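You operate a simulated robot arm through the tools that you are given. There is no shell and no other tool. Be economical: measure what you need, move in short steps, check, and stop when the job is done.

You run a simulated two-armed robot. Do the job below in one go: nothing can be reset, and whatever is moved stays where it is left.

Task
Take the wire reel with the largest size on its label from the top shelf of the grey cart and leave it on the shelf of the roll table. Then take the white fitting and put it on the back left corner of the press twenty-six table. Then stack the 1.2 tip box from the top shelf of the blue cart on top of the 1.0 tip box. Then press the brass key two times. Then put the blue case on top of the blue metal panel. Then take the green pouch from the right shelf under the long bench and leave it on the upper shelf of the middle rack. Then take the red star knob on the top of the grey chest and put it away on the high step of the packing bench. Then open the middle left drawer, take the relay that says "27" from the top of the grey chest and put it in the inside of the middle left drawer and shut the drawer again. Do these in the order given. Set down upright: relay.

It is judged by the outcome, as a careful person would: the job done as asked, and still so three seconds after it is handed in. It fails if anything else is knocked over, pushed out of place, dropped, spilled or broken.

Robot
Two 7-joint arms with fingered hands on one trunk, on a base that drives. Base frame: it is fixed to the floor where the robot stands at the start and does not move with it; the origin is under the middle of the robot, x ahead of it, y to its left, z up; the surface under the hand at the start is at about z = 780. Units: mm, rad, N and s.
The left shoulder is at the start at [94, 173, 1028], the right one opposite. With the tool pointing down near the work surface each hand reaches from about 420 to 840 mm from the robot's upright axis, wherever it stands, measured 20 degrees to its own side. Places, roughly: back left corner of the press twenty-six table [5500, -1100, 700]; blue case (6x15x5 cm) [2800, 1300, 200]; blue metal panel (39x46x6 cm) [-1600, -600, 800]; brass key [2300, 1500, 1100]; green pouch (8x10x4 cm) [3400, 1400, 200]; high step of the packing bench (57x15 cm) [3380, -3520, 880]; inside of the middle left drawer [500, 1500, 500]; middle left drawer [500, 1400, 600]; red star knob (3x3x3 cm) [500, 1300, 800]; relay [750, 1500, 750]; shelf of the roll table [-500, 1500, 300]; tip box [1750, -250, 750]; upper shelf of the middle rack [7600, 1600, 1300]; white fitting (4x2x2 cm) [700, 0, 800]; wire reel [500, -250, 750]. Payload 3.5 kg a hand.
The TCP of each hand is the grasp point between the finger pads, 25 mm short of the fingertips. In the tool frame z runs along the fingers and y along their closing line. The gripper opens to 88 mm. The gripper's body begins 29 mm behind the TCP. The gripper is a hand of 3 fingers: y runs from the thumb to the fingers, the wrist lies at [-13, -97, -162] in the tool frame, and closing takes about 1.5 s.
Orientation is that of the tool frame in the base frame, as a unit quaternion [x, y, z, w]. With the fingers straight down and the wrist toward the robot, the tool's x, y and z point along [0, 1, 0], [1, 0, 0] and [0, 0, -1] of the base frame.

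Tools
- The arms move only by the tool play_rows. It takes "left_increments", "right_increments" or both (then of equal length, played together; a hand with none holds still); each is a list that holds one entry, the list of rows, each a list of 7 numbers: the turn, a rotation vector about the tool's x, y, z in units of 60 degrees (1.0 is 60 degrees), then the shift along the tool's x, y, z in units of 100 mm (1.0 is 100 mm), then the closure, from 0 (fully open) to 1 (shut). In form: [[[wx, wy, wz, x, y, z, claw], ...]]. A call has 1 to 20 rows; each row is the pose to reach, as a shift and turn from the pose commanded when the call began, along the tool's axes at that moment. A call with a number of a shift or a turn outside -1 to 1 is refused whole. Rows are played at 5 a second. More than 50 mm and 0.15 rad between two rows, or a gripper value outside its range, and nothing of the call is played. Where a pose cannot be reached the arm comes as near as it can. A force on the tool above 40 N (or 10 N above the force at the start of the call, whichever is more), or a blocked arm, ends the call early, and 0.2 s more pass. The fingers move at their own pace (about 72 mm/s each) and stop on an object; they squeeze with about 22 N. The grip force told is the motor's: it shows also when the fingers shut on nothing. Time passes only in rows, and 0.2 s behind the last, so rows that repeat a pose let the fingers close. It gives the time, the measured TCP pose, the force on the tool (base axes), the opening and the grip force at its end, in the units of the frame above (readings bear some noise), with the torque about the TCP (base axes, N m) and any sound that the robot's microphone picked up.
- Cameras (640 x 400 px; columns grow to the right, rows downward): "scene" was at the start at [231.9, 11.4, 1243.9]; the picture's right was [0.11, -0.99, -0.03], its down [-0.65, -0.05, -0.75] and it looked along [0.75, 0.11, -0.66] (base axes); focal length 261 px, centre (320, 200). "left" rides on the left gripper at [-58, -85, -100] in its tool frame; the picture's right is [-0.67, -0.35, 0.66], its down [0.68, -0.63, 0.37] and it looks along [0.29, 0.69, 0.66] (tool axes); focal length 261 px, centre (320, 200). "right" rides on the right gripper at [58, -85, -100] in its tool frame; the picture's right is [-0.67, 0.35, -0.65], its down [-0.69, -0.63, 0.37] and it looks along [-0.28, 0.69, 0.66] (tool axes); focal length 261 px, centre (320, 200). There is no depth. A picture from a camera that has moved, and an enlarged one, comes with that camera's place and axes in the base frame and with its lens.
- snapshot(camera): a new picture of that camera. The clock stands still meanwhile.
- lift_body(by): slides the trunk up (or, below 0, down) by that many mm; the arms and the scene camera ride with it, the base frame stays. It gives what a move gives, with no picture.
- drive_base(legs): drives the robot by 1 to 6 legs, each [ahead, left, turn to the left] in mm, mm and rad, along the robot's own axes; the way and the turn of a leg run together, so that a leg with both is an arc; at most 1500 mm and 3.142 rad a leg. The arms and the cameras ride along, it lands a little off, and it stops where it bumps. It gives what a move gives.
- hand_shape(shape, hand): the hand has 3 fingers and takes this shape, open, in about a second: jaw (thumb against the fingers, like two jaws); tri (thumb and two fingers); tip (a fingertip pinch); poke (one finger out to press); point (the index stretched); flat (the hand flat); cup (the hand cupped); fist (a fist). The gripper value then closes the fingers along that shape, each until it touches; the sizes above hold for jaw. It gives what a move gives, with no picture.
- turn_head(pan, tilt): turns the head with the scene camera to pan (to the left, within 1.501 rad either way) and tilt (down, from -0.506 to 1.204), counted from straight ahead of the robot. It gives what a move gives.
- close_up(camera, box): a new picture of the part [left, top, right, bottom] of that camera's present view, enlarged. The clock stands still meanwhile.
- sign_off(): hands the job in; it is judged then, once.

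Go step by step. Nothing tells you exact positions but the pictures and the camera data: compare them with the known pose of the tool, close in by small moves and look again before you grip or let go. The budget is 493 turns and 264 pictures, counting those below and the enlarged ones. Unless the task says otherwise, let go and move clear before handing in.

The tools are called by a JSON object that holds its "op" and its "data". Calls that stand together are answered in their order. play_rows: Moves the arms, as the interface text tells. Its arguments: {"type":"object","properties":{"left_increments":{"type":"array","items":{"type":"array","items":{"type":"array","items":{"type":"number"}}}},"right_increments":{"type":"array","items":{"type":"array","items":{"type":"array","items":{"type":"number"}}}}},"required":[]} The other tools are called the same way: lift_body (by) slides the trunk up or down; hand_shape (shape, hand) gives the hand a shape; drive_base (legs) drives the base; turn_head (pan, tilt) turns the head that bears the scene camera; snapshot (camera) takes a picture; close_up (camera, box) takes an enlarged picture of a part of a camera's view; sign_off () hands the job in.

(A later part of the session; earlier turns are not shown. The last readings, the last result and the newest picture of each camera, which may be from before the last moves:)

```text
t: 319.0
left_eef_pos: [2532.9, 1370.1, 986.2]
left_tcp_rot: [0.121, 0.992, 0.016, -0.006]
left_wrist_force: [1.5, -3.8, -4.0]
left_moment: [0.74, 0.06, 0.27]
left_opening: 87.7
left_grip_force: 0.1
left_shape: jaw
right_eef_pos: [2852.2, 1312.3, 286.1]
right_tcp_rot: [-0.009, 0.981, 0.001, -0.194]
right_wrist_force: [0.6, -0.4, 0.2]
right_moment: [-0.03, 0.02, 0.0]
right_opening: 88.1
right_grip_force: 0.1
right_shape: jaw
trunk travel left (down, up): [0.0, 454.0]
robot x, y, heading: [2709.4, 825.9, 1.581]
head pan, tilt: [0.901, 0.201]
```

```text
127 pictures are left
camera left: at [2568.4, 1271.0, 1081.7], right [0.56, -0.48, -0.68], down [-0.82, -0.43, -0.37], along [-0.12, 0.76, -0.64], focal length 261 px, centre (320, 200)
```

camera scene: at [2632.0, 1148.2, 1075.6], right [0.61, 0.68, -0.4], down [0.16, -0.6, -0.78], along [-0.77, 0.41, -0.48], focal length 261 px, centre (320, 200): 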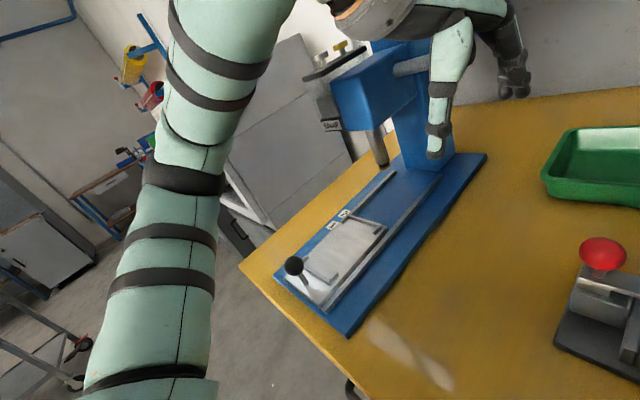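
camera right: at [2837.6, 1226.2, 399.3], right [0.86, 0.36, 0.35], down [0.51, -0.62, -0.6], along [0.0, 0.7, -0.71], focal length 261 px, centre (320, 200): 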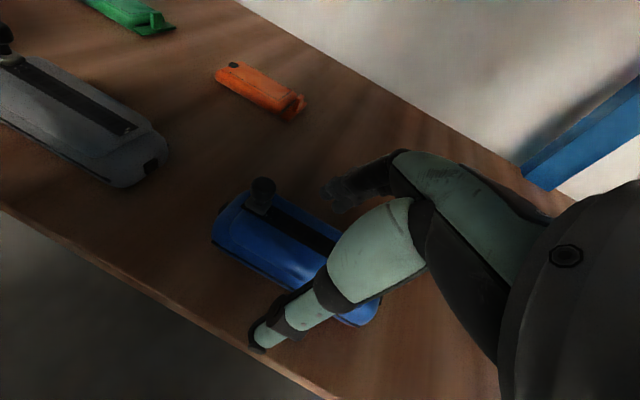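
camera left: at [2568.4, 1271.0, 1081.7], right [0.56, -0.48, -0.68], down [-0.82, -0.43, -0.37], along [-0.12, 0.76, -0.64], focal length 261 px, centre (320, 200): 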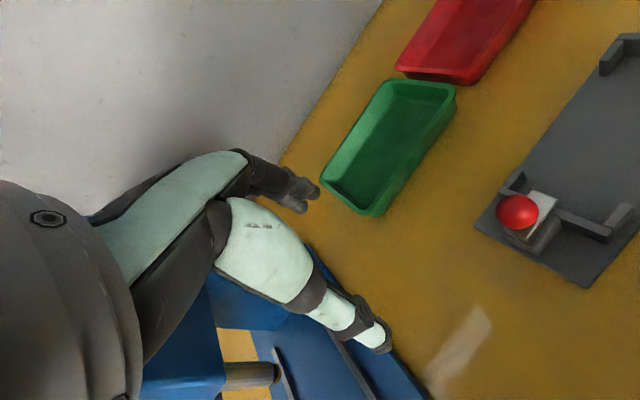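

The left hand met the press lever. I'll back off 150 mm, then raise the left hand well above it.

{"op": "drive_base", "data": {"legs": [[-150, 0, 0]]}}

{"op": "play_rows", "data": {"left_increments": [[[0, 0, 0, 0, -0.2, -0.4, 0], [0, 0, 0, 0, -0.4, -0.8, 0], [0, 0, 0, 0, -0.6, -1.0, 0]]]}}

{"op": "play_rows", "data": {"left_increments": [[[0, 0, 0, 0, 0, -0.4, 0], [0, 0, 0, 0, 0, -0.8, 0], [0, 0, 0, 0, 0, -1.0, 0]]]}}

{"op": "snapshot", "data": {"camera": "scene"}}

```text
t: 320.3
left_eef_pos: [2534.9, 1222.2, 985.7]
left_tcp_rot: [0.121, 0.993, 0.015, -0.005]
left_wrist_force: [-0.2, -0.8, 0.8]
left_moment: [-0.01, -0.02, -0.02]
left_opening: 88.3
left_grip_force: 0.1
left_shape: jaw
right_eef_pos: [2855.3, 1162.4, 285.8]
right_tcp_rot: [-0.008, 0.981, 0.002, -0.194]
right_wrist_force: [0.6, 0.9, -0.7]
right_moment: [0.03, -0.02, -0.01]
right_opening: 87.7
right_grip_force: 0.0
right_shape: jaw
trunk travel left (down, up): [0.0, 454.0]
robot x, y, heading: [2711.7, 674.5, 1.582]
head pan, tilt: [0.901, 0.201]
```

```text
t: 321.1
left_eef_pos: [2520.2, 1160.8, 1085.0]
left_tcp_rot: [0.122, 0.992, 0.015, -0.005]
left_wrist_force: [-0.2, -0.5, 0.2]
left_moment: [0.0, 0.01, 0.04]
left_opening: 87.9
left_grip_force: 0.0
left_shape: jaw
right_eef_pos: [2855.9, 1162.4, 285.7]
right_tcp_rot: [-0.008, 0.981, 0.002, -0.193]
right_wrist_force: [-1.0, 0.0, -0.5]
right_moment: [0.05, 0.01, 0.01]
right_opening: 88.0
right_grip_force: 0.0
right_shape: jaw
trunk travel left (down, up): [0.0, 454.0]
robot x, y, heading: [2710.4, 672.0, 1.587]
head pan, tilt: [0.901, 0.201]
```

```text
t: 321.9
left_eef_pos: [2521.9, 1163.2, 1179.9]
left_tcp_rot: [0.122, 0.992, 0.017, -0.005]
left_wrist_force: [0.2, 0.2, 1.0]
left_moment: [-0.05, -0.02, -0.01]
left_opening: 87.8
left_grip_force: 0.1
left_shape: jaw
left hand out of reach, approached as far as the arm can: row 3
right_eef_pos: [2856.4, 1162.3, 282.8]
right_tcp_rot: [-0.007, 0.981, 0.0, -0.194]
right_wrist_force: [-0.5, 0.0, -0.5]
right_moment: [0.0, -0.02, -0.01]
right_opening: 87.9
right_grip_force: 0.1
right_shape: jaw
trunk travel left (down, up): [0.0, 454.0]
robot x, y, heading: [2709.0, 674.1, 1.582]
head pan, tilt: [0.901, 0.201]
```

```text
126 pictures are left
camera scene: at [2634.1, 1001.0, 1074.8], right [0.61, 0.68, -0.4], down [0.16, -0.61, -0.78], along [-0.77, 0.41, -0.48], focal length 261 px, centre (320, 200)
```

scene: 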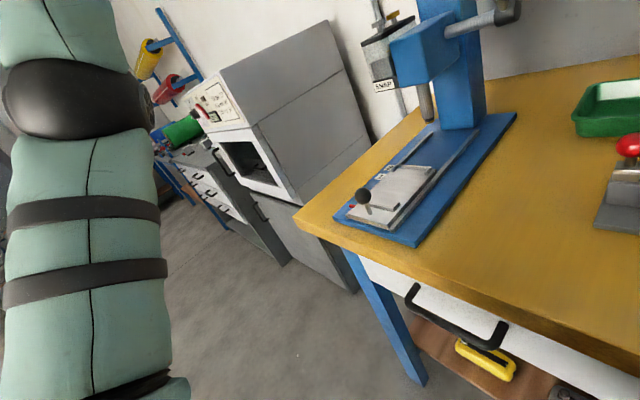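

The press stands as before. Now I'll drive in again to bring the right hand over the case.

{"op": "drive_base", "data": {"legs": [[178, 6, -0.01]]}}

{"op": "snapshot", "data": {"camera": "right"}}

```text
t: 323.4
left_eef_pos: [2523.0, 1348.1, 1178.1]
left_tcp_rot: [0.13, 0.991, 0.015, -0.004]
left_wrist_force: [-0.3, 0.1, -0.5]
left_moment: [0.03, -0.02, 0.01]
left_opening: 88.2
left_grip_force: 0.1
left_shape: jaw
right_eef_pos: [2855.9, 1341.6, 283.6]
right_tcp_rot: [-0.001, 0.981, 0.002, -0.194]
right_wrist_force: [-0.1, -0.5, -0.4]
right_moment: [0.01, 0.0, 0.0]
right_opening: 87.9
right_grip_force: 0.0
right_shape: jaw
trunk travel left (down, up): [0.0, 454.0]
robot x, y, heading: [2700.9, 854.0, 1.565]
head pan, tilt: [0.901, 0.201]
```

```text
125 pictures are left
camera right: at [2839.7, 1255.1, 398.0], right [0.87, 0.35, 0.35], down [0.5, -0.63, -0.6], along [0.01, 0.7, -0.72], focal length 261 px, centre (320, 200)
```

right: 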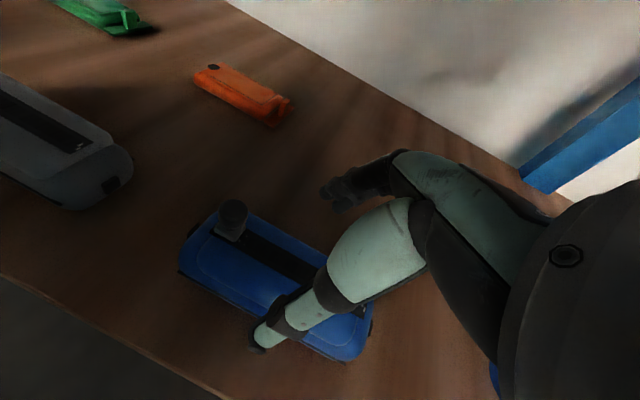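

{"op": "play_rows", "data": {"right_increments": [[[0, 0, 0, -0.03, 0, 0.15, 0], [0, 0, 0, -0.07, 0, 0.3, 0], [0, 0, 0, -0.1, 0, 0.45, 0], [0, 0, 0, -0.136, 0, 0.59, 0]]]}}

{"op": "snapshot", "data": {"camera": "right"}}

```text
t: 324.4
left_eef_pos: [2523.4, 1345.0, 1178.2]
left_tcp_rot: [0.13, 0.991, 0.019, -0.005]
left_wrist_force: [-0.3, 0.5, 0.5]
left_moment: [-0.01, 0.0, 0.0]
left_opening: 88.2
left_grip_force: 0.0
left_shape: jaw
right_eef_pos: [2845.7, 1340.4, 226.8]
right_tcp_rot: [-0.001, 0.981, 0.005, -0.193]
right_wrist_force: [1.2, -1.9, 9.6]
right_moment: [0.43, -0.08, -0.1]
right_opening: 87.0
right_grip_force: 0.0
right_shape: jaw
trunk travel left (down, up): [0.0, 454.0]
robot x, y, heading: [2703.1, 852.1, 1.563]
head pan, tilt: [0.901, 0.201]
```

```text
124 pictures are left
camera right: at [2829.7, 1255.0, 339.8], right [0.87, 0.35, 0.36], down [0.5, -0.62, -0.61], along [0.01, 0.7, -0.71], focal length 261 px, centre (320, 200)
```

right: 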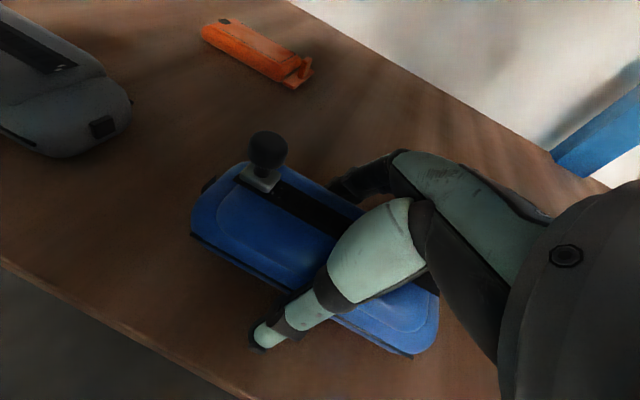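

Light contact with the shelf. I'll rise 4 mm and close on the case.

{"op": "play_rows", "data": {"right_increments": [[[0, 0, 0, 0.015, 0, -0.04, 0], [0, 0, 0, 0.015, 0, -0.04, 0.3], [0, 0, 0, 0.015, 0, -0.04, 0.6], [0, 0, 0, 0.015, 0, -0.04, 1], [0, 0, 0, 0.015, 0, -0.04, 1], [0, 0, 0, 0.015, 0, -0.04, 1], [0, 0, 0, 0.015, 0, -0.04, 1]]]}}

{"op": "snapshot", "data": {"camera": "right"}}

```text
t: 326.0
left_eef_pos: [2523.1, 1346.2, 1177.5]
left_tcp_rot: [0.129, 0.991, 0.016, -0.005]
left_wrist_force: [0.0, 0.6, 0.2]
left_moment: [0.01, -0.04, 0.03]
left_opening: 88.0
left_grip_force: 0.0
left_shape: jaw
right_eef_pos: [2845.8, 1340.1, 228.9]
right_tcp_rot: [-0.002, 0.981, 0.003, -0.194]
right_wrist_force: [-0.2, 0.6, -0.2]
right_moment: [0.0, 0.01, 0.01]
right_opening: 49.9
right_grip_force: 22.5
right_shape: jaw
trunk travel left (down, up): [0.0, 454.0]
robot x, y, heading: [2703.1, 854.3, 1.568]
head pan, tilt: [0.901, 0.201]
```

```text
123 pictures are left
camera right: at [2829.9, 1255.1, 343.0], right [0.87, 0.35, 0.35], down [0.5, -0.63, -0.6], along [0.01, 0.7, -0.72], focal length 261 px, centre (320, 200)
```

right: 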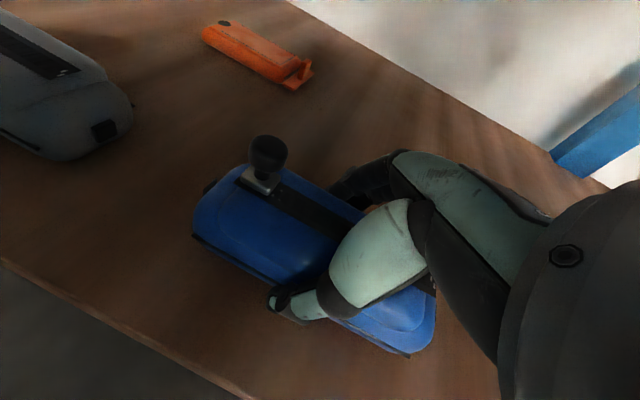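

Gripped. I'll lift with the trunk by 60 mm and check the hold.

{"op": "lift_body", "data": {"by": 60}}

{"op": "snapshot", "data": {"camera": "right"}}

```text
t: 327.0
left_eef_pos: [2522.9, 1348.0, 1237.3]
left_tcp_rot: [0.13, 0.991, 0.015, -0.005]
left_wrist_force: [0.8, 0.4, -0.1]
left_moment: [-0.01, -0.01, 0.01]
left_opening: 88.2
left_grip_force: 0.1
left_shape: jaw
right_eef_pos: [2845.6, 1340.2, 288.2]
right_tcp_rot: [0.0, 0.981, 0.002, -0.194]
right_wrist_force: [-0.1, 0.0, -0.5]
right_moment: [-0.04, -0.03, -0.02]
right_opening: 50.3
right_grip_force: 21.9
right_shape: jaw
trunk travel left (down, up): [-60.0, 394.0]
robot x, y, heading: [2705.4, 853.9, 1.566]
head pan, tilt: [0.901, 0.201]
```

```text
122 pictures are left
camera right: at [2830.1, 1255.1, 402.0], right [0.87, 0.35, 0.35], down [0.5, -0.63, -0.6], along [0.01, 0.7, -0.72], focal length 261 px, centre (320, 200)
```

right: 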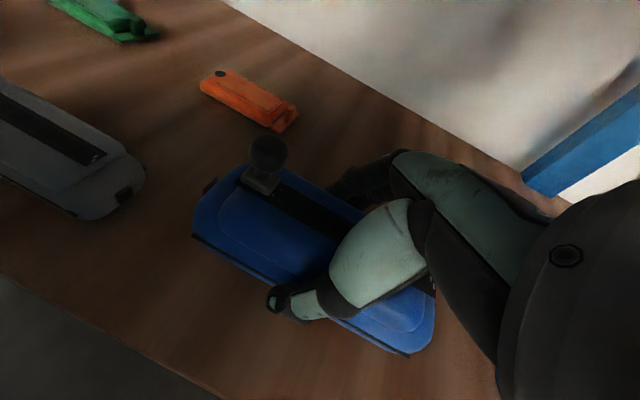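

Held firmly. I'll back out to y ≈ 600, raise the trunk, and travel sideways back past the carts toward the blue panel.

{"op": "drive_base", "data": {"legs": [[-254, 0, 0.004]]}}

{"op": "lift_body", "data": {"by": 200}}

{"op": "turn_head", "data": {"pan": 0.4, "tilt": 0.5}}

{"op": "drive_base", "data": {"legs": [[0, 1500, 0]]}}

{"op": "snapshot", "data": {"camera": "scene"}}

```text
t: 328.9
left_eef_pos: [2522.7, 1086.4, 1237.4]
left_tcp_rot: [0.129, 0.991, 0.016, -0.004]
left_wrist_force: [1.4, -0.6, -0.6]
left_moment: [0.02, 0.02, 0.01]
left_opening: 88.1
left_grip_force: 0.0
left_shape: jaw
right_eef_pos: [2844.8, 1081.2, 289.4]
right_tcp_rot: [-0.001, 0.981, 0.003, -0.195]
right_wrist_force: [0.2, 0.5, 0.3]
right_moment: [0.03, 0.04, -0.01]
right_opening: 50.0
right_grip_force: 22.4
right_shape: jaw
trunk travel left (down, up): [-60.0, 394.0]
robot x, y, heading: [2703.9, 594.6, 1.566]
head pan, tilt: [0.901, 0.201]
```

```text
t: 330.8
left_eef_pos: [2524.3, 1083.4, 1434.8]
left_tcp_rot: [0.13, 0.991, 0.02, -0.005]
left_wrist_force: [-0.7, 0.0, 0.2]
left_moment: [-0.02, -0.01, 0.03]
left_opening: 87.9
left_grip_force: 0.1
left_shape: jaw
right_eef_pos: [2848.4, 1152.4, 612.3]
right_tcp_rot: [-0.02, 0.975, 0.113, -0.189]
right_wrist_force: [1.2, -15.8, -7.2]
right_moment: [-0.02, 0.12, -0.27]
right_opening: 46.4
right_grip_force: 21.9
right_shape: jaw
trunk travel left (down, up): [-254.0, 201.0]
robot x, y, heading: [2702.0, 590.9, 1.566]
head pan, tilt: [0.901, 0.201]
stopped: the force on the tool passed its limit at 45 N (the readings are from after the stop); the commanded pose is now the measured one
```

```text
t: 331.8
left_eef_pos: [2523.1, 1083.1, 1433.5]
left_tcp_rot: [0.129, 0.991, 0.02, -0.005]
left_wrist_force: [0.2, -0.7, -0.3]
left_moment: [-0.02, -0.03, 0.01]
left_opening: 87.9
left_grip_force: 0.1
left_shape: jaw
right_eef_pos: [2848.0, 1153.4, 613.5]
right_tcp_rot: [-0.02, 0.975, 0.114, -0.19]
right_wrist_force: [3.6, -28.7, -5.8]
right_moment: [0.3, 0.13, -0.54]
right_opening: 46.1
right_grip_force: 22.0
right_shape: jaw
trunk travel left (down, up): [-254.0, 201.0]
robot x, y, heading: [2700.5, 591.1, 1.567]
head pan, tilt: [0.4, 0.499]
```

```text
t: 334.0
left_eef_pos: [2323.0, 1088.4, 1433.5]
left_tcp_rot: [0.131, 0.991, 0.02, -0.004]
left_wrist_force: [-0.5, -0.1, -0.3]
left_moment: [0.01, -0.05, -0.03]
left_opening: 87.8
left_grip_force: 0.2
left_shape: jaw
right_eef_pos: [2662.4, 1158.5, 612.4]
right_tcp_rot: [-0.011, 0.976, 0.114, -0.183]
right_wrist_force: [21.8, 0.4, -2.2]
right_moment: [-0.06, 0.41, -0.91]
right_opening: 50.3
right_grip_force: 21.6
right_shape: jaw
trunk travel left (down, up): [-254.0, 201.0]
robot x, y, heading: [2504.6, 598.1, 1.557]
head pan, tilt: [0.4, 0.499]
stopped in leg 1: the force on the tool passed its limit at 65 N (the readings are from after the stop); the commanded pose is now the measured one
```

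```text
121 pictures are left
camera scene: at [2467.5, 728.3, 1405.3], right [0.92, 0.38, -0.04], down [0.18, -0.54, -0.82], along [-0.33, 0.76, -0.56], focal length 261 px, centre (320, 200)
```

scene: 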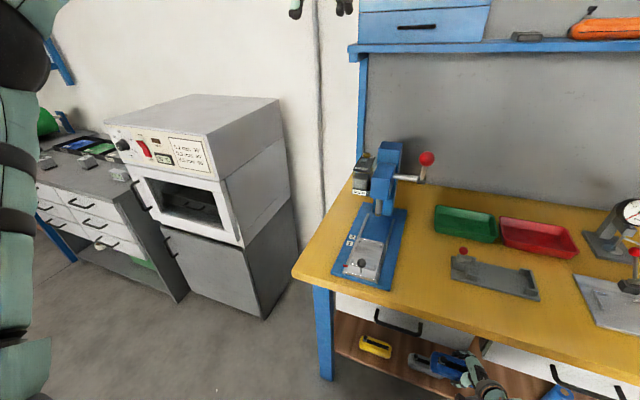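

The hand with the case rose against the drawer front while lifting. I must stop and inspect closely before moving anything.

{"op": "turn_head", "data": {"pan": -0.1, "tilt": 0.9}}

{"op": "snapshot", "data": {"camera": "scene"}}

{"op": "snapshot", "data": {"camera": "right"}}

```text
t: 335.0
left_eef_pos: [2331.1, 1088.5, 1433.7]
left_tcp_rot: [0.132, 0.991, 0.019, -0.007]
left_wrist_force: [0.1, -0.3, -0.8]
left_moment: [0.01, 0.01, -0.01]
left_opening: 88.1
left_grip_force: 0.0
left_shape: jaw
right_eef_pos: [2660.5, 1158.2, 611.6]
right_tcp_rot: [-0.014, 0.975, 0.115, -0.187]
right_wrist_force: [25.6, -0.4, -1.7]
right_moment: [0.05, 0.46, -1.13]
right_opening: 50.2
right_grip_force: 22.2
right_shape: jaw
trunk travel left (down, up): [-254.0, 201.0]
robot x, y, heading: [2505.2, 593.3, 1.561]
head pan, tilt: [-0.099, 0.901]
```

```text
120 pictures are left
camera scene: at [2516.5, 715.5, 1372.7], right [0.99, -0.11, 0.01], down [-0.09, -0.84, -0.53], along [0.06, 0.53, -0.85], focal length 261 px, centre (320, 200)
```

scene: 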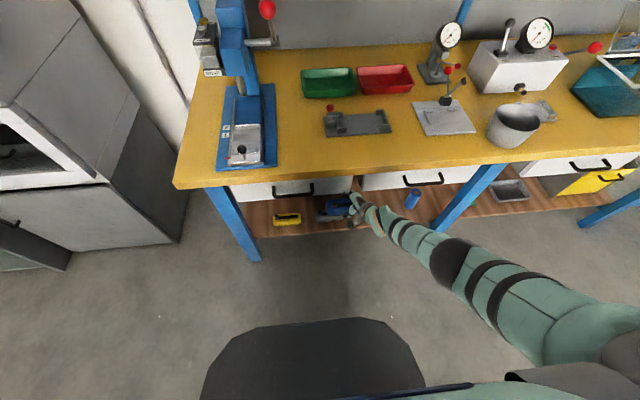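

```text
119 pictures are left
camera right: at [2641.8, 1050.2, 703.5], right [0.87, 0.24, 0.43], down [0.49, -0.48, -0.72], along [0.03, 0.84, -0.54], focal length 261 px, centre (320, 200)
```

right: 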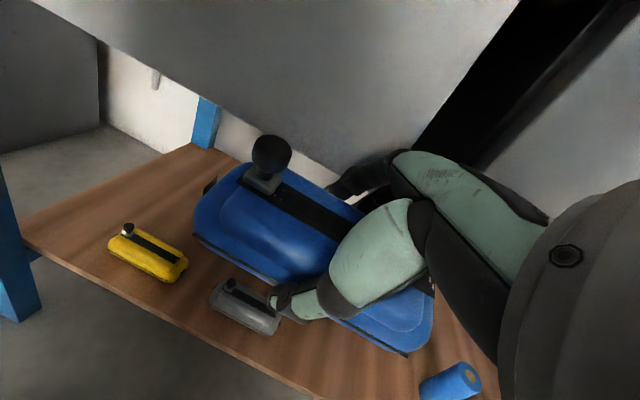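

The case is still held; the hand sits in the gap under the drawers against one drawer's side. I'll ease right, lower, and only then back out.

{"op": "drive_base", "data": {"legs": [[0, -35, 0]]}}

{"op": "lift_body", "data": {"by": -120}}

{"op": "snapshot", "data": {"camera": "right"}}

```text
t: 335.8
left_eef_pos: [2355.4, 1088.4, 1431.5]
left_tcp_rot: [0.131, 0.991, 0.02, -0.004]
left_wrist_force: [-0.4, 0.2, 0.7]
left_moment: [-0.04, -0.05, 0.02]
left_opening: 88.0
left_grip_force: 0.1
left_shape: jaw
right_eef_pos: [2689.9, 1159.9, 613.4]
right_tcp_rot: [-0.015, 0.976, 0.115, -0.185]
right_wrist_force: [-0.2, -0.4, -1.5]
right_moment: [-0.02, -0.01, -0.01]
right_opening: 50.1
right_grip_force: 21.8
right_shape: jaw
trunk travel left (down, up): [-254.0, 201.0]
robot x, y, heading: [2538.6, 594.6, 1.563]
head pan, tilt: [-0.099, 0.901]
```

```text
t: 337.3
left_eef_pos: [2359.6, 1085.5, 1312.9]
left_tcp_rot: [0.132, 0.991, 0.019, -0.005]
left_wrist_force: [0.2, -0.3, 0.0]
left_moment: [0.0, -0.02, 0.0]
left_opening: 87.9
left_grip_force: 0.0
left_shape: jaw
right_eef_pos: [2691.3, 1159.1, 492.9]
right_tcp_rot: [-0.015, 0.975, 0.116, -0.186]
right_wrist_force: [0.3, -0.6, -1.2]
right_moment: [-0.04, 0.0, -0.02]
right_opening: 49.9
right_grip_force: 22.0
right_shape: jaw
trunk travel left (down, up): [-134.0, 321.0]
robot x, y, heading: [2537.0, 593.6, 1.561]
head pan, tilt: [-0.099, 0.901]
```

```text
118 pictures are left
camera right: at [2673.0, 1050.1, 585.1], right [0.87, 0.24, 0.43], down [0.49, -0.48, -0.72], along [0.03, 0.84, -0.54], focal length 261 px, centre (320, 200)
```

right: 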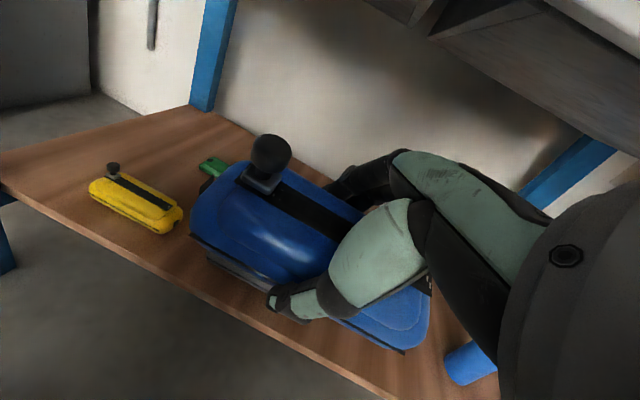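

Clear of the drawers. Now I'll back straight out, and look at the bench for any disturbance.

{"op": "drive_base", "data": {"legs": [[-320, 0, 0.005]]}}

{"op": "turn_head", "data": {"pan": 0.0, "tilt": 0.5}}

{"op": "snapshot", "data": {"camera": "scene"}}

```text
t: 339.4
left_eef_pos: [2356.1, 769.1, 1312.7]
left_tcp_rot: [0.131, 0.991, 0.018, -0.006]
left_wrist_force: [1.0, 0.9, -0.4]
left_moment: [0.01, -0.01, 0.0]
left_opening: 88.0
left_grip_force: 0.1
left_shape: jaw
right_eef_pos: [2686.9, 841.3, 494.1]
right_tcp_rot: [-0.015, 0.975, 0.115, -0.187]
right_wrist_force: [0.2, -0.6, -0.5]
right_moment: [-0.02, -0.05, 0.01]
right_opening: 50.4
right_grip_force: 22.2
right_shape: jaw
trunk travel left (down, up): [-134.0, 321.0]
robot x, y, heading: [2533.6, 282.2, 1.563]
head pan, tilt: [-0.099, 0.901]
```

```text
t: 340.3
left_eef_pos: [2356.9, 770.9, 1313.0]
left_tcp_rot: [0.13, 0.991, 0.018, -0.005]
left_wrist_force: [0.6, -0.2, 0.4]
left_moment: [0.0, 0.0, 0.0]
left_opening: 87.8
left_grip_force: 0.0
left_shape: jaw
right_eef_pos: [2687.9, 841.3, 493.8]
right_tcp_rot: [-0.016, 0.975, 0.115, -0.187]
right_wrist_force: [-1.0, -0.8, -1.5]
right_moment: [0.01, 0.01, 0.02]
right_opening: 49.8
right_grip_force: 21.6
right_shape: jaw
trunk travel left (down, up): [-134.0, 321.0]
robot x, y, heading: [2534.9, 275.6, 1.566]
head pan, tilt: [0.0, 0.499]
```

```text
117 pictures are left
camera scene: at [2537.7, 500.4, 1250.6], right [1.0, -0.01, 0.0], down [0.0, -0.7, -0.72], along [0.0, 0.72, -0.7], focal length 261 px, centre (320, 200)
```

scene: 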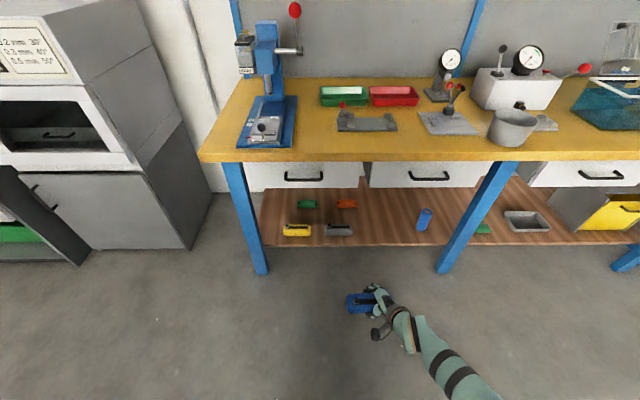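

{"op": "close_up", "data": {"camera": "scene", "box": [200, 140, 560, 260]}}

```text
1.78 times, centred on (380, 200) of scene
camera zoom: at [2537.7, 500.4, 1250.6], right [1.0, -0.01, 0.0], down [0.0, -0.7, -0.72], along [0.0, 0.72, -0.7], focal length 464 px, centre (213, 200)
```

zoom: 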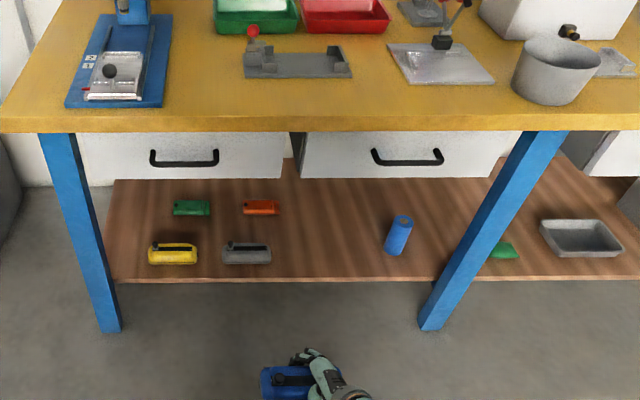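

Nothing was disturbed. I'll turn to face back down the aisle and carry the case toward the blue panel.

{"op": "drive_base", "data": {"legs": [[0, 0, 1.575], [0, -330, 0], [1500, 0, 0], [900, 0, 0]]}}

{"op": "turn_head", "data": {"pan": 0.2, "tilt": 0.4}}

{"op": "snapshot", "data": {"camera": "scene"}}

```text
t: 357.7
left_eef_pos: [-374.3, 508.6, 1313.2]
left_tcp_rot: [-0.601, 0.799, 0.009, -0.017]
left_wrist_force: [-0.4, 0.6, 0.3]
left_moment: [-0.01, -0.01, 0.05]
left_opening: 87.8
left_grip_force: 0.1
left_shape: jaw
right_eef_pos: [-439.6, 839.3, 493.4]
right_tcp_rot: [0.694, -0.686, 0.049, 0.214]
right_wrist_force: [-0.4, 0.3, -0.8]
right_moment: [0.01, -0.01, -0.03]
right_opening: 49.6
right_grip_force: 21.7
right_shape: jaw
trunk travel left (down, up): [-134.0, 321.0]
robot x, y, heading: [123.0, 676.5, 3.115]
head pan, tilt: [0.0, 0.499]
```

```text
t: 358.5
left_eef_pos: [-375.3, 508.2, 1312.2]
left_tcp_rot: [-0.602, 0.799, 0.01, -0.016]
left_wrist_force: [0.0, -0.1, -0.2]
left_moment: [-0.01, 0.0, -0.01]
left_opening: 88.0
left_grip_force: 0.0
left_shape: jaw
right_eef_pos: [-439.1, 838.8, 493.8]
right_tcp_rot: [0.694, -0.685, 0.049, 0.214]
right_wrist_force: [-0.4, 0.5, -1.0]
right_moment: [-0.02, 0.03, 0.02]
right_opening: 49.6
right_grip_force: 23.0
right_shape: jaw
trunk travel left (down, up): [-134.0, 321.0]
robot x, y, heading: [122.9, 675.7, 3.118]
head pan, tilt: [0.201, 0.4]
```

```text
115 pictures are left
camera scene: at [-103.1, 664.8, 1259.6], right [-0.17, 0.98, -0.05], down [0.62, 0.06, -0.79], along [-0.77, -0.16, -0.62], focal length 261 px, centre (320, 200)
```

scene: 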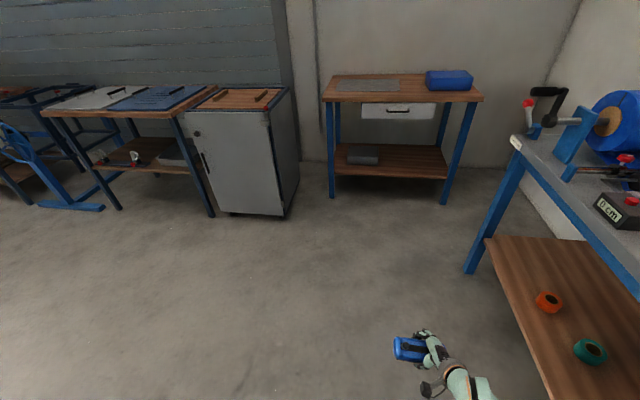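

The blue panel lies on the table at about [-1520, -590], top near z = 840. I'll drive round in front of it.

{"op": "drive_base", "data": {"legs": [[470, 0, 0.025], [0, 1410, 0]]}}

{"op": "turn_head", "data": {"pan": 0.0, "tilt": 0.4}}

{"op": "snapshot", "data": {"camera": "scene"}}

```text
t: 367.8
left_eef_pos: [-832.4, -896.7, 1312.8]
left_tcp_rot: [-0.614, 0.789, 0.01, -0.016]
left_wrist_force: [1.5, -0.5, 0.1]
left_moment: [0.03, 0.01, 0.0]
left_opening: 88.1
left_grip_force: 0.1
left_shape: jaw
right_eef_pos: [-908.7, -566.2, 492.8]
right_tcp_rot: [0.706, -0.674, 0.052, 0.213]
right_wrist_force: [-0.5, -0.3, -1.4]
right_moment: [0.02, 0.01, 0.01]
right_opening: 49.8
right_grip_force: 21.8
right_shape: jaw
trunk travel left (down, up): [-134.0, 321.0]
robot x, y, heading: [-343.7, -711.8, -3.136]
head pan, tilt: [0.201, 0.4]
```

```text
t: 368.6
left_eef_pos: [-833.1, -895.0, 1313.3]
left_tcp_rot: [-0.613, 0.79, 0.009, -0.017]
left_wrist_force: [-0.4, 0.4, 0.2]
left_moment: [-0.02, 0.01, -0.01]
left_opening: 88.1
left_grip_force: 0.0
left_shape: jaw
right_eef_pos: [-908.8, -565.5, 492.7]
right_tcp_rot: [0.705, -0.674, 0.052, 0.213]
right_wrist_force: [0.7, 0.2, -1.2]
right_moment: [-0.03, 0.0, -0.01]
right_opening: 49.4
right_grip_force: 21.8
right_shape: jaw
trunk travel left (down, up): [-134.0, 321.0]
robot x, y, heading: [-343.1, -712.6, -3.131]
head pan, tilt: [0.0, 0.4]
```

```text
114 pictures are left
camera scene: at [-568.6, -711.9, 1259.1], right [-0.01, 1.0, 0.0], down [0.62, 0.0, -0.78], along [-0.78, -0.01, -0.62], focal length 261 px, centre (320, 200)
```

scene: 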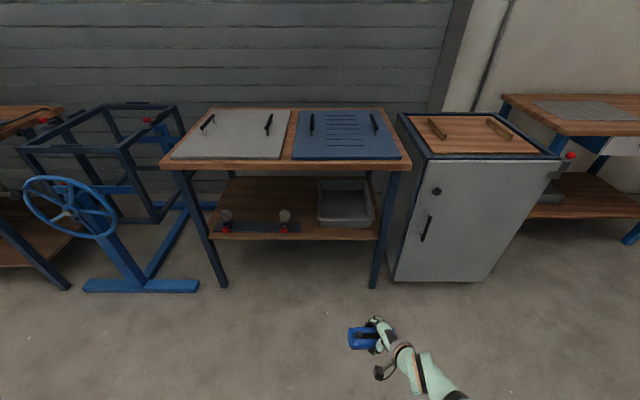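

{"op": "close_up", "data": {"camera": "scene", "box": [270, 90, 430, 190]}}

```text
4.00 times, centred on (350, 140) of scene
camera zoom: at [-568.6, -711.9, 1259.1], right [-0.01, 1.0, 0.0], down [0.62, 0.0, -0.78], along [-0.78, -0.01, -0.62], focal length 1044 px, centre (200, 440)
```

zoom: 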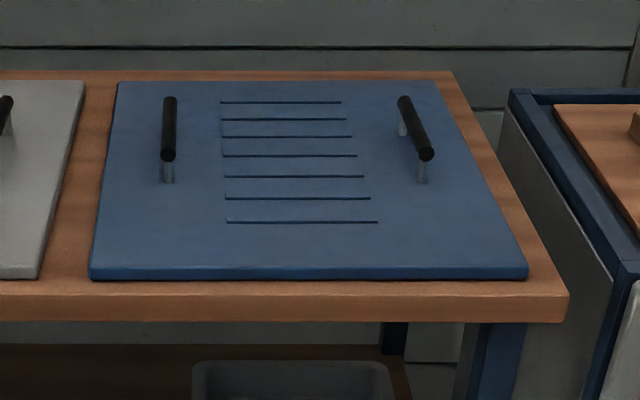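

The panel's free strip in front of its handles is around [-1500, -625], z ≈ 800. I'll raise the trunk, level the case, and raise the arm.

{"op": "lift_body", "data": {"by": 320}}

{"op": "play_rows", "data": {"right_increments": [[[0.1, 0.006, 0.035, 0, 0, 0, 1], [0.204, 0.012, 0.07, 0, 0, 0, 1], [0.204, 0.012, 0.07, 0.15, 0, -0.4, 1], [0.204, 0.012, 0.07, 0.3, 0, -0.8, 1], [0.204, 0.012, 0.07, 0.4, 0, -0.98, 1]]]}}

{"op": "snapshot", "data": {"camera": "scene"}}

{"op": "snapshot", "data": {"camera": "right"}}

```text
t: 371.7
left_eef_pos: [-832.6, -895.6, 1632.9]
left_tcp_rot: [-0.614, 0.789, 0.009, -0.017]
left_wrist_force: [0.0, 1.3, -0.5]
left_moment: [-0.04, 0.0, 0.01]
left_opening: 88.0
left_grip_force: 0.0
left_shape: jaw
right_eef_pos: [-929.9, -565.5, 869.5]
right_tcp_rot: [0.707, -0.663, 0.019, 0.245]
right_wrist_force: [0.5, -0.2, -0.8]
right_moment: [-0.03, 0.0, 0.0]
right_opening: 49.7
right_grip_force: 21.8
right_shape: jaw
trunk travel left (down, up): [-454.0, 1.0]
robot x, y, heading: [-340.4, -712.0, -3.133]
head pan, tilt: [0.0, 0.4]
```

```text
t: 372.9
left_eef_pos: [-832.6, -895.8, 1633.0]
left_tcp_rot: [-0.614, 0.789, 0.01, -0.017]
left_wrist_force: [0.7, -0.6, -0.7]
left_moment: [-0.01, -0.04, 0.0]
left_opening: 87.7
left_grip_force: 0.1
left_shape: jaw
right_eef_pos: [-930.4, -570.2, 873.4]
right_tcp_rot: [0.704, -0.682, 0.103, 0.172]
right_wrist_force: [-0.4, 0.6, -1.2]
right_moment: [-0.06, 0.0, 0.03]
right_opening: 50.1
right_grip_force: 22.1
right_shape: jaw
right hand out of reach, approached as far as the arm can: row 2, 3, 4, 5
trunk travel left (down, up): [-454.0, 1.0]
robot x, y, heading: [-344.3, -715.5, -3.137]
head pan, tilt: [0.0, 0.4]
```

```text
112 pictures are left
camera scene: at [-425.9, -711.3, 1628.5], right [-0.01, 1.0, 0.0], down [0.39, 0.0, -0.92], along [-0.92, -0.01, -0.39], focal length 261 px, centre (320, 200)
```

scene: 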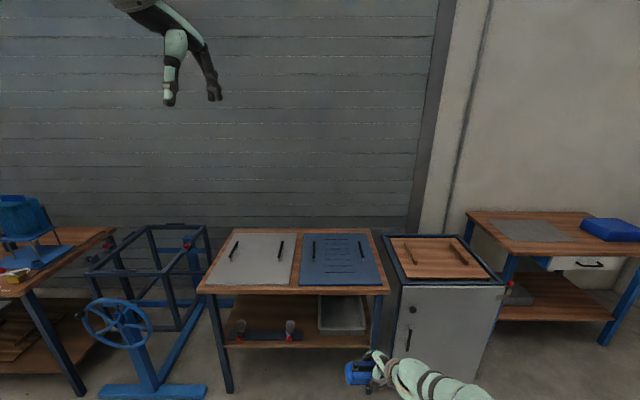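

```text
111 pictures are left
camera right: at [-834.9, -585.2, 978.7], right [-0.32, 0.87, 0.38], down [0.56, 0.5, -0.66], along [-0.76, 0.0, -0.65], focal length 261 px, centre (320, 200)
```

right: 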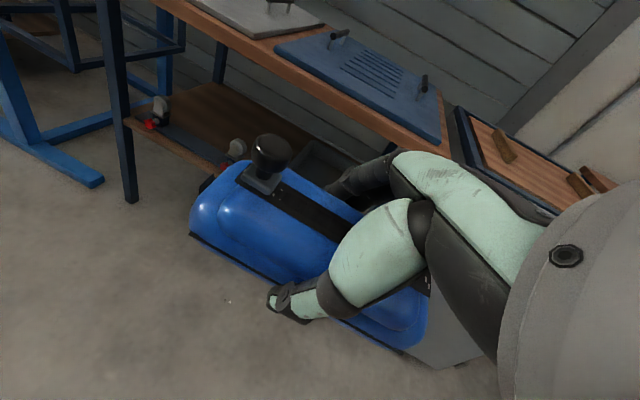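

{"op": "play_rows", "data": {"right_increments": [[[0, 0, 0, 0, -0.35, -0.1, 1], [0, 0, 0, 0, -0.7, -0.2, 1], [0, 0, 0, 0, -1.0, -0.3, 1]]]}}

{"op": "play_rows", "data": {"right_increments": [[[0, 0, 0, 0.1, 0, -0.3, 1], [0, 0, 0, 0.2, 0, -0.55, 1], [0, 0, 0, 0.2, 0, -0.55, 1]]]}}

{"op": "snapshot", "data": {"camera": "right"}}

```text
t: 373.7
left_eef_pos: [-832.7, -895.4, 1633.7]
left_tcp_rot: [-0.614, 0.789, 0.01, -0.016]
left_wrist_force: [-0.3, 0.2, -0.9]
left_moment: [-0.01, -0.05, -0.02]
left_opening: 88.0
left_grip_force: 0.0
left_shape: jaw
right_eef_pos: [-931.2, -571.0, 873.2]
right_tcp_rot: [0.704, -0.681, 0.103, 0.171]
right_wrist_force: [0.2, -0.2, -1.1]
right_moment: [-0.03, 0.02, 0.0]
right_opening: 49.8
right_grip_force: 21.8
right_shape: jaw
right hand out of reach, approached as far as the arm can: row 1, 2, 3
trunk travel left (down, up): [-454.0, 1.0]
robot x, y, heading: [-344.0, -712.7, -3.134]
head pan, tilt: [0.0, 0.4]
```

```text
t: 374.5
left_eef_pos: [-833.7, -896.8, 1632.4]
left_tcp_rot: [-0.614, 0.789, 0.009, -0.016]
left_wrist_force: [0.4, -0.4, -0.7]
left_moment: [0.0, -0.02, 0.0]
left_opening: 87.8
left_grip_force: 0.0
left_shape: jaw
right_eef_pos: [-926.1, -567.5, 933.0]
right_tcp_rot: [0.704, -0.682, 0.102, 0.171]
right_wrist_force: [-0.3, -0.6, -0.5]
right_moment: [0.02, 0.0, -0.02]
right_opening: 49.7
right_grip_force: 22.0
right_shape: jaw
trunk travel left (down, up): [-454.0, 1.0]
robot x, y, heading: [-342.7, -711.4, -3.136]
head pan, tilt: [0.0, 0.4]
```

```text
110 pictures are left
camera right: at [-829.9, -582.3, 1038.0], right [-0.32, 0.86, 0.39], down [0.56, 0.5, -0.66], along [-0.76, 0.0, -0.65], focal length 261 px, centre (320, 200)
```

right: 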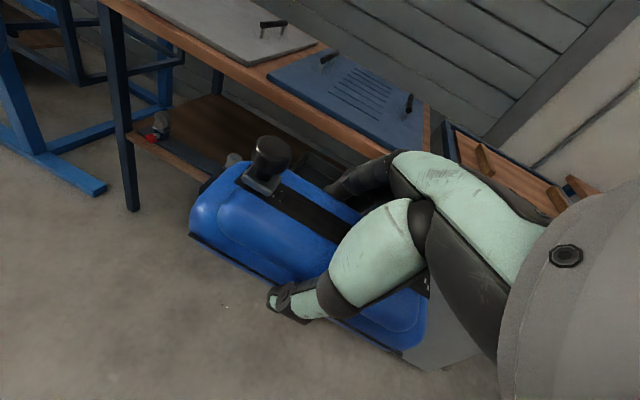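

{"op": "play_rows", "data": {"right_increments": [[[0.084, 0.003, 0.034, 0, 0, 0, 1], [0.084, 0.003, 0.034, 0, 0, 0, 1]]]}}

{"op": "drive_base", "data": {"legs": [[500, 57, 0]]}}

{"op": "turn_head", "data": {"pan": -0.2, "tilt": 0.8}}

{"op": "snapshot", "data": {"camera": "scene"}}

{"op": "snapshot", "data": {"camera": "right"}}

```text
t: 375.1
left_eef_pos: [-832.9, -896.2, 1634.1]
left_tcp_rot: [-0.614, 0.789, 0.009, -0.016]
left_wrist_force: [-0.7, 0.1, 0.3]
left_moment: [0.01, -0.02, 0.02]
left_opening: 87.8
left_grip_force: 0.0
left_shape: jaw
right_eef_pos: [-926.3, -567.9, 933.1]
right_tcp_rot: [0.699, -0.688, 0.137, 0.139]
right_wrist_force: [-0.1, 0.2, -0.8]
right_moment: [-0.01, -0.01, 0.05]
right_opening: 49.7
right_grip_force: 21.8
right_shape: jaw
trunk travel left (down, up): [-454.0, 1.0]
robot x, y, heading: [-341.6, -707.1, -3.135]
head pan, tilt: [0.0, 0.4]
```

```text
t: 378.1
left_eef_pos: [-1333.3, -954.9, 1634.2]
left_tcp_rot: [-0.614, 0.789, 0.01, -0.018]
left_wrist_force: [0.6, 0.1, 0.1]
left_moment: [0.0, 0.01, 0.01]
left_opening: 87.8
left_grip_force: 0.0
left_shape: jaw
right_eef_pos: [-1428.6, -624.6, 934.9]
right_tcp_rot: [0.698, -0.689, 0.136, 0.14]
right_wrist_force: [0.1, 0.2, -0.4]
right_moment: [0.01, 0.01, 0.03]
right_opening: 49.5
right_grip_force: 22.2
right_shape: jaw
trunk travel left (down, up): [-454.0, 1.0]
robot x, y, heading: [-844.8, -769.8, -3.137]
head pan, tilt: [0.0, 0.4]
```

```text
t: 379.0
left_eef_pos: [-1337.9, -954.0, 1632.8]
left_tcp_rot: [-0.614, 0.789, 0.01, -0.017]
left_wrist_force: [0.0, 0.1, 0.4]
left_moment: [-0.02, -0.02, -0.02]
left_opening: 87.8
left_grip_force: 0.0
left_shape: jaw
right_eef_pos: [-1431.2, -625.4, 931.4]
right_tcp_rot: [0.697, -0.689, 0.139, 0.14]
right_wrist_force: [-0.2, 0.5, -1.7]
right_moment: [0.01, -0.03, -0.05]
right_opening: 50.0
right_grip_force: 21.8
right_shape: jaw
trunk travel left (down, up): [-454.0, 1.0]
robot x, y, heading: [-847.4, -768.6, -3.132]
head pan, tilt: [-0.201, 0.799]
```

```text
109 pictures are left
camera scene: at [-917.0, -754.1, 1593.5], right [0.19, 0.98, 0.0], down [0.7, -0.14, -0.7], along [-0.68, 0.14, -0.72], focal length 261 px, centre (320, 200)
```

scene: 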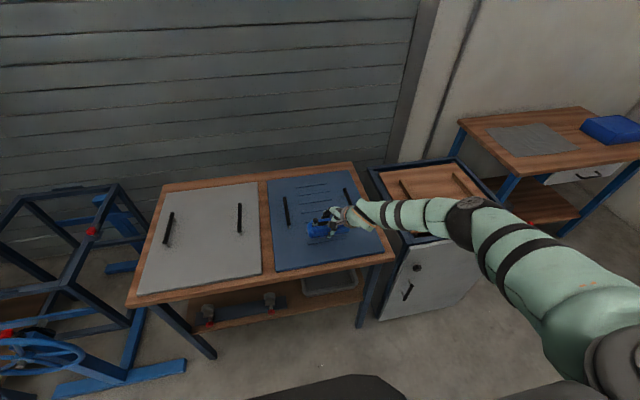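

```text
108 pictures are left
camera right: at [-1344.8, -639.8, 1046.2], right [-0.36, 0.87, 0.35], down [0.62, 0.5, -0.6], along [-0.7, 0.0, -0.72], focal length 261 px, centre (320, 200)
```

right: 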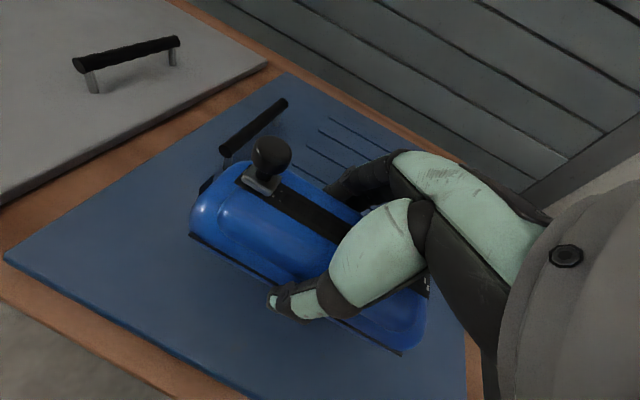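

Panel top is at z ≈ 800, spanning x -1380…-1836, y -812…-427. I'll go 65 mm farther in and lower the case until it touches.

{"op": "drive_base", "data": {"legs": [[68, -3, 0]]}}

{"op": "play_rows", "data": {"right_increments": [[[0, 0, 0, -0.11, 0, 0.28, 1], [0, 0, 0, -0.22, 0, 0.55, 1], [0, 0, 0, -0.28, 0, 0.68, 1]]]}}

{"op": "play_rows", "data": {"right_increments": [[[0, 0, 0, -0.02, 0, 0.05, 1], [0, 0, 0, -0.04, 0, 0.1, 1], [0, 0, 0, -0.06, 0, 0.15, 1], [0, 0, 0, -0.08, 0, 0.2, 1], [0, 0, 0, -0.1, 0, 0.25, 1], [0, 0, 0, -0.12, 0, 0.3, 1]]]}}

{"op": "snapshot", "data": {"camera": "right"}}

```text
t: 380.0
left_eef_pos: [-1387.9, -952.1, 1637.9]
left_tcp_rot: [-0.613, 0.789, 0.013, -0.021]
left_wrist_force: [1.4, 0.0, 0.3]
left_moment: [0.01, 0.04, 0.0]
left_opening: 88.2
left_grip_force: 0.0
left_shape: jaw
right_eef_pos: [-1488.3, -622.3, 939.1]
right_tcp_rot: [0.699, -0.688, 0.133, 0.143]
right_wrist_force: [0.4, 0.2, -0.1]
right_moment: [-0.01, 0.04, 0.0]
right_opening: 49.3
right_grip_force: 21.9
right_shape: jaw
trunk travel left (down, up): [-454.0, 1.0]
robot x, y, heading: [-913.1, -767.4, -3.138]
head pan, tilt: [-0.201, 0.799]
```

```text
t: 380.8
left_eef_pos: [-1402.7, -950.4, 1635.0]
left_tcp_rot: [-0.613, 0.79, 0.01, -0.017]
left_wrist_force: [0.0, 0.0, -1.1]
left_moment: [-0.02, 0.02, -0.01]
left_opening: 88.1
left_grip_force: 0.0
left_shape: jaw
right_eef_pos: [-1491.7, -629.0, 873.2]
right_tcp_rot: [0.699, -0.688, 0.137, 0.14]
right_wrist_force: [0.3, -0.6, -0.8]
right_moment: [0.01, 0.06, -0.02]
right_opening: 49.0
right_grip_force: 22.1
right_shape: jaw
right hand out of reach, approached as far as the arm can: row 2, 3
trunk travel left (down, up): [-454.0, 1.0]
robot x, y, heading: [-911.5, -767.2, -3.14]
head pan, tilt: [-0.201, 0.799]
```

```text
t: 382.2
left_eef_pos: [-1402.2, -951.0, 1633.1]
left_tcp_rot: [-0.614, 0.789, 0.01, -0.018]
left_wrist_force: [0.0, -1.0, -0.2]
left_moment: [-0.01, 0.05, -0.01]
left_opening: 88.3
left_grip_force: 0.1
left_shape: jaw
right_eef_pos: [-1479.6, -626.7, 852.1]
right_tcp_rot: [0.698, -0.689, 0.136, 0.139]
right_wrist_force: [0.0, 0.2, -1.4]
right_moment: [0.0, 0.01, -0.01]
right_opening: 49.0
right_grip_force: 21.7
right_shape: jaw
right hand out of reach, approached as far as the arm can: row 2, 3, 4, 5, 6
trunk travel left (down, up): [-454.0, 1.0]
robot x, y, heading: [-913.2, -768.9, -3.137]
head pan, tilt: [-0.201, 0.799]
```

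```text
107 pictures are left
camera right: at [-1393.2, -640.7, 965.8], right [-0.36, 0.87, 0.35], down [0.62, 0.5, -0.6], along [-0.7, 0.0, -0.71], focal length 261 px, centre (320, 200)
```

right: 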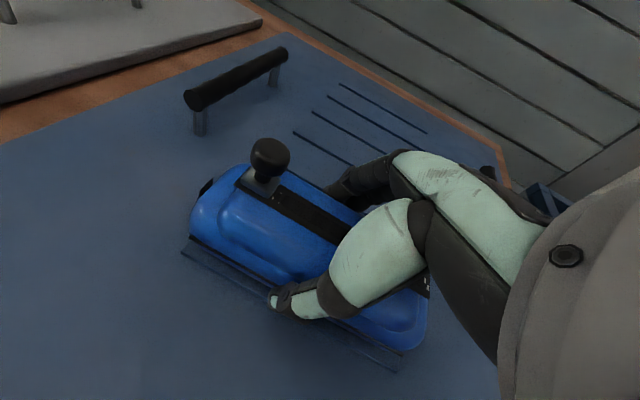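

The arm is at full stretch; I'll finish lowering with the trunk.

{"op": "lift_body", "data": {"by": -8}}

{"op": "lift_body", "data": {"by": -5}}

{"op": "close_up", "data": {"camera": "right", "box": [160, 100, 480, 380]}}

```text
t: 382.7
left_eef_pos: [-1401.5, -952.3, 1625.1]
left_tcp_rot: [-0.613, 0.79, 0.011, -0.018]
left_wrist_force: [0.7, 0.2, 0.1]
left_moment: [-0.02, 0.0, 0.01]
left_opening: 88.0
left_grip_force: 0.0
left_shape: jaw
right_eef_pos: [-1478.8, -628.3, 847.0]
right_tcp_rot: [0.698, -0.689, 0.136, 0.141]
right_wrist_force: [-1.2, -0.2, 7.0]
right_moment: [-0.02, 0.02, 0.01]
right_opening: 49.1
right_grip_force: 21.8
right_shape: jaw
trunk travel left (down, up): [-446.0, 9.0]
robot x, y, heading: [-913.1, -770.1, -3.135]
head pan, tilt: [-0.201, 0.799]
```

```text
t: 383.3
left_eef_pos: [-1398.2, -953.2, 1622.8]
left_tcp_rot: [-0.613, 0.79, 0.012, -0.019]
left_wrist_force: [0.4, 0.0, -0.2]
left_moment: [0.0, -0.01, -0.03]
left_opening: 88.0
left_grip_force: 0.1
left_shape: jaw
right_eef_pos: [-1478.1, -627.8, 843.7]
right_tcp_rot: [0.697, -0.69, 0.134, 0.141]
right_wrist_force: [-0.2, 3.6, 31.4]
right_moment: [-0.15, 0.01, 0.17]
right_opening: 49.0
right_grip_force: 22.4
right_shape: jaw
trunk travel left (down, up): [-441.0, 14.0]
robot x, y, heading: [-913.4, -766.7, -3.136]
head pan, tilt: [-0.201, 0.799]
```

```text
1.43 times, centred on (320, 240) of right
camera zoom: at [-1391.3, -641.8, 956.4], right [-0.35, 0.87, 0.35], down [0.62, 0.5, -0.61], along [-0.7, 0.0, -0.71], focal length 372 px, centre (320, 143)
```

zoom: 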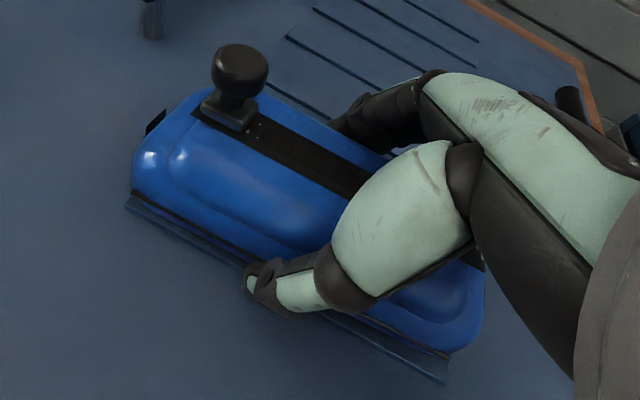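

It sits on the panel. Relieving the push, then opening and lifting off.

{"op": "lift_body", "data": {"by": 4}}

{"op": "play_rows", "data": {"right_increments": [[[0, 0, 0, 0, 0, 0, 0.7], [0, 0, 0, 0, 0, 0, 0.3], [0, 0, 0, 0, 0, 0, 0], [0, 0, 0, 0, 0, 0, 0], [0, 0, 0, 0.04, 0, -0.1, 0], [0, 0, 0, 0.12, 0, -0.3, 0], [0, 0, 0, 0.24, 0, -0.6, 0], [0, 0, 0, 0.38, 0, -0.92, 0]]]}}

{"op": "snapshot", "data": {"camera": "right"}}

```text
t: 383.8
left_eef_pos: [-1400.7, -951.3, 1623.4]
left_tcp_rot: [-0.613, 0.79, 0.011, -0.018]
left_wrist_force: [0.6, -0.7, 0.0]
left_moment: [-0.02, 0.0, 0.01]
left_opening: 88.0
left_grip_force: 0.1
left_shape: jaw
right_eef_pos: [-1475.7, -628.1, 844.0]
right_tcp_rot: [0.698, -0.689, 0.137, 0.14]
right_wrist_force: [-3.2, 2.2, 16.0]
right_moment: [-0.04, 0.16, 0.07]
right_opening: 49.2
right_grip_force: 22.2
right_shape: jaw
trunk travel left (down, up): [-445.0, 10.0]
robot x, y, heading: [-914.8, -769.4, -3.138]
head pan, tilt: [-0.201, 0.799]
```

```text
t: 385.6
left_eef_pos: [-1402.7, -953.3, 1624.2]
left_tcp_rot: [-0.614, 0.789, 0.01, -0.017]
left_wrist_force: [-0.2, 0.2, 0.4]
left_moment: [0.03, 0.0, 0.0]
left_opening: 88.0
left_grip_force: 0.1
left_shape: jaw
right_eef_pos: [-1478.0, -629.1, 942.1]
right_tcp_rot: [0.698, -0.689, 0.136, 0.139]
right_wrist_force: [-0.2, -0.6, -0.9]
right_moment: [0.01, -0.01, 0.02]
right_opening: 87.7
right_grip_force: 0.0
right_shape: jaw
right hand out of reach, approached as far as the arm can: row 5
trunk travel left (down, up): [-445.0, 10.0]
robot x, y, heading: [-912.0, -767.3, -3.138]
head pan, tilt: [-0.201, 0.799]
```

```text
105 pictures are left
camera right: at [-1392.3, -642.9, 1055.9], right [-0.36, 0.87, 0.35], down [0.62, 0.5, -0.6], along [-0.7, 0.0, -0.71], focal length 261 px, centre (320, 200)
```

right: 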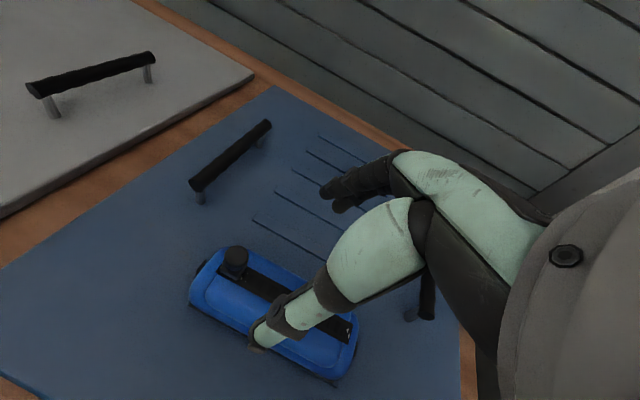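

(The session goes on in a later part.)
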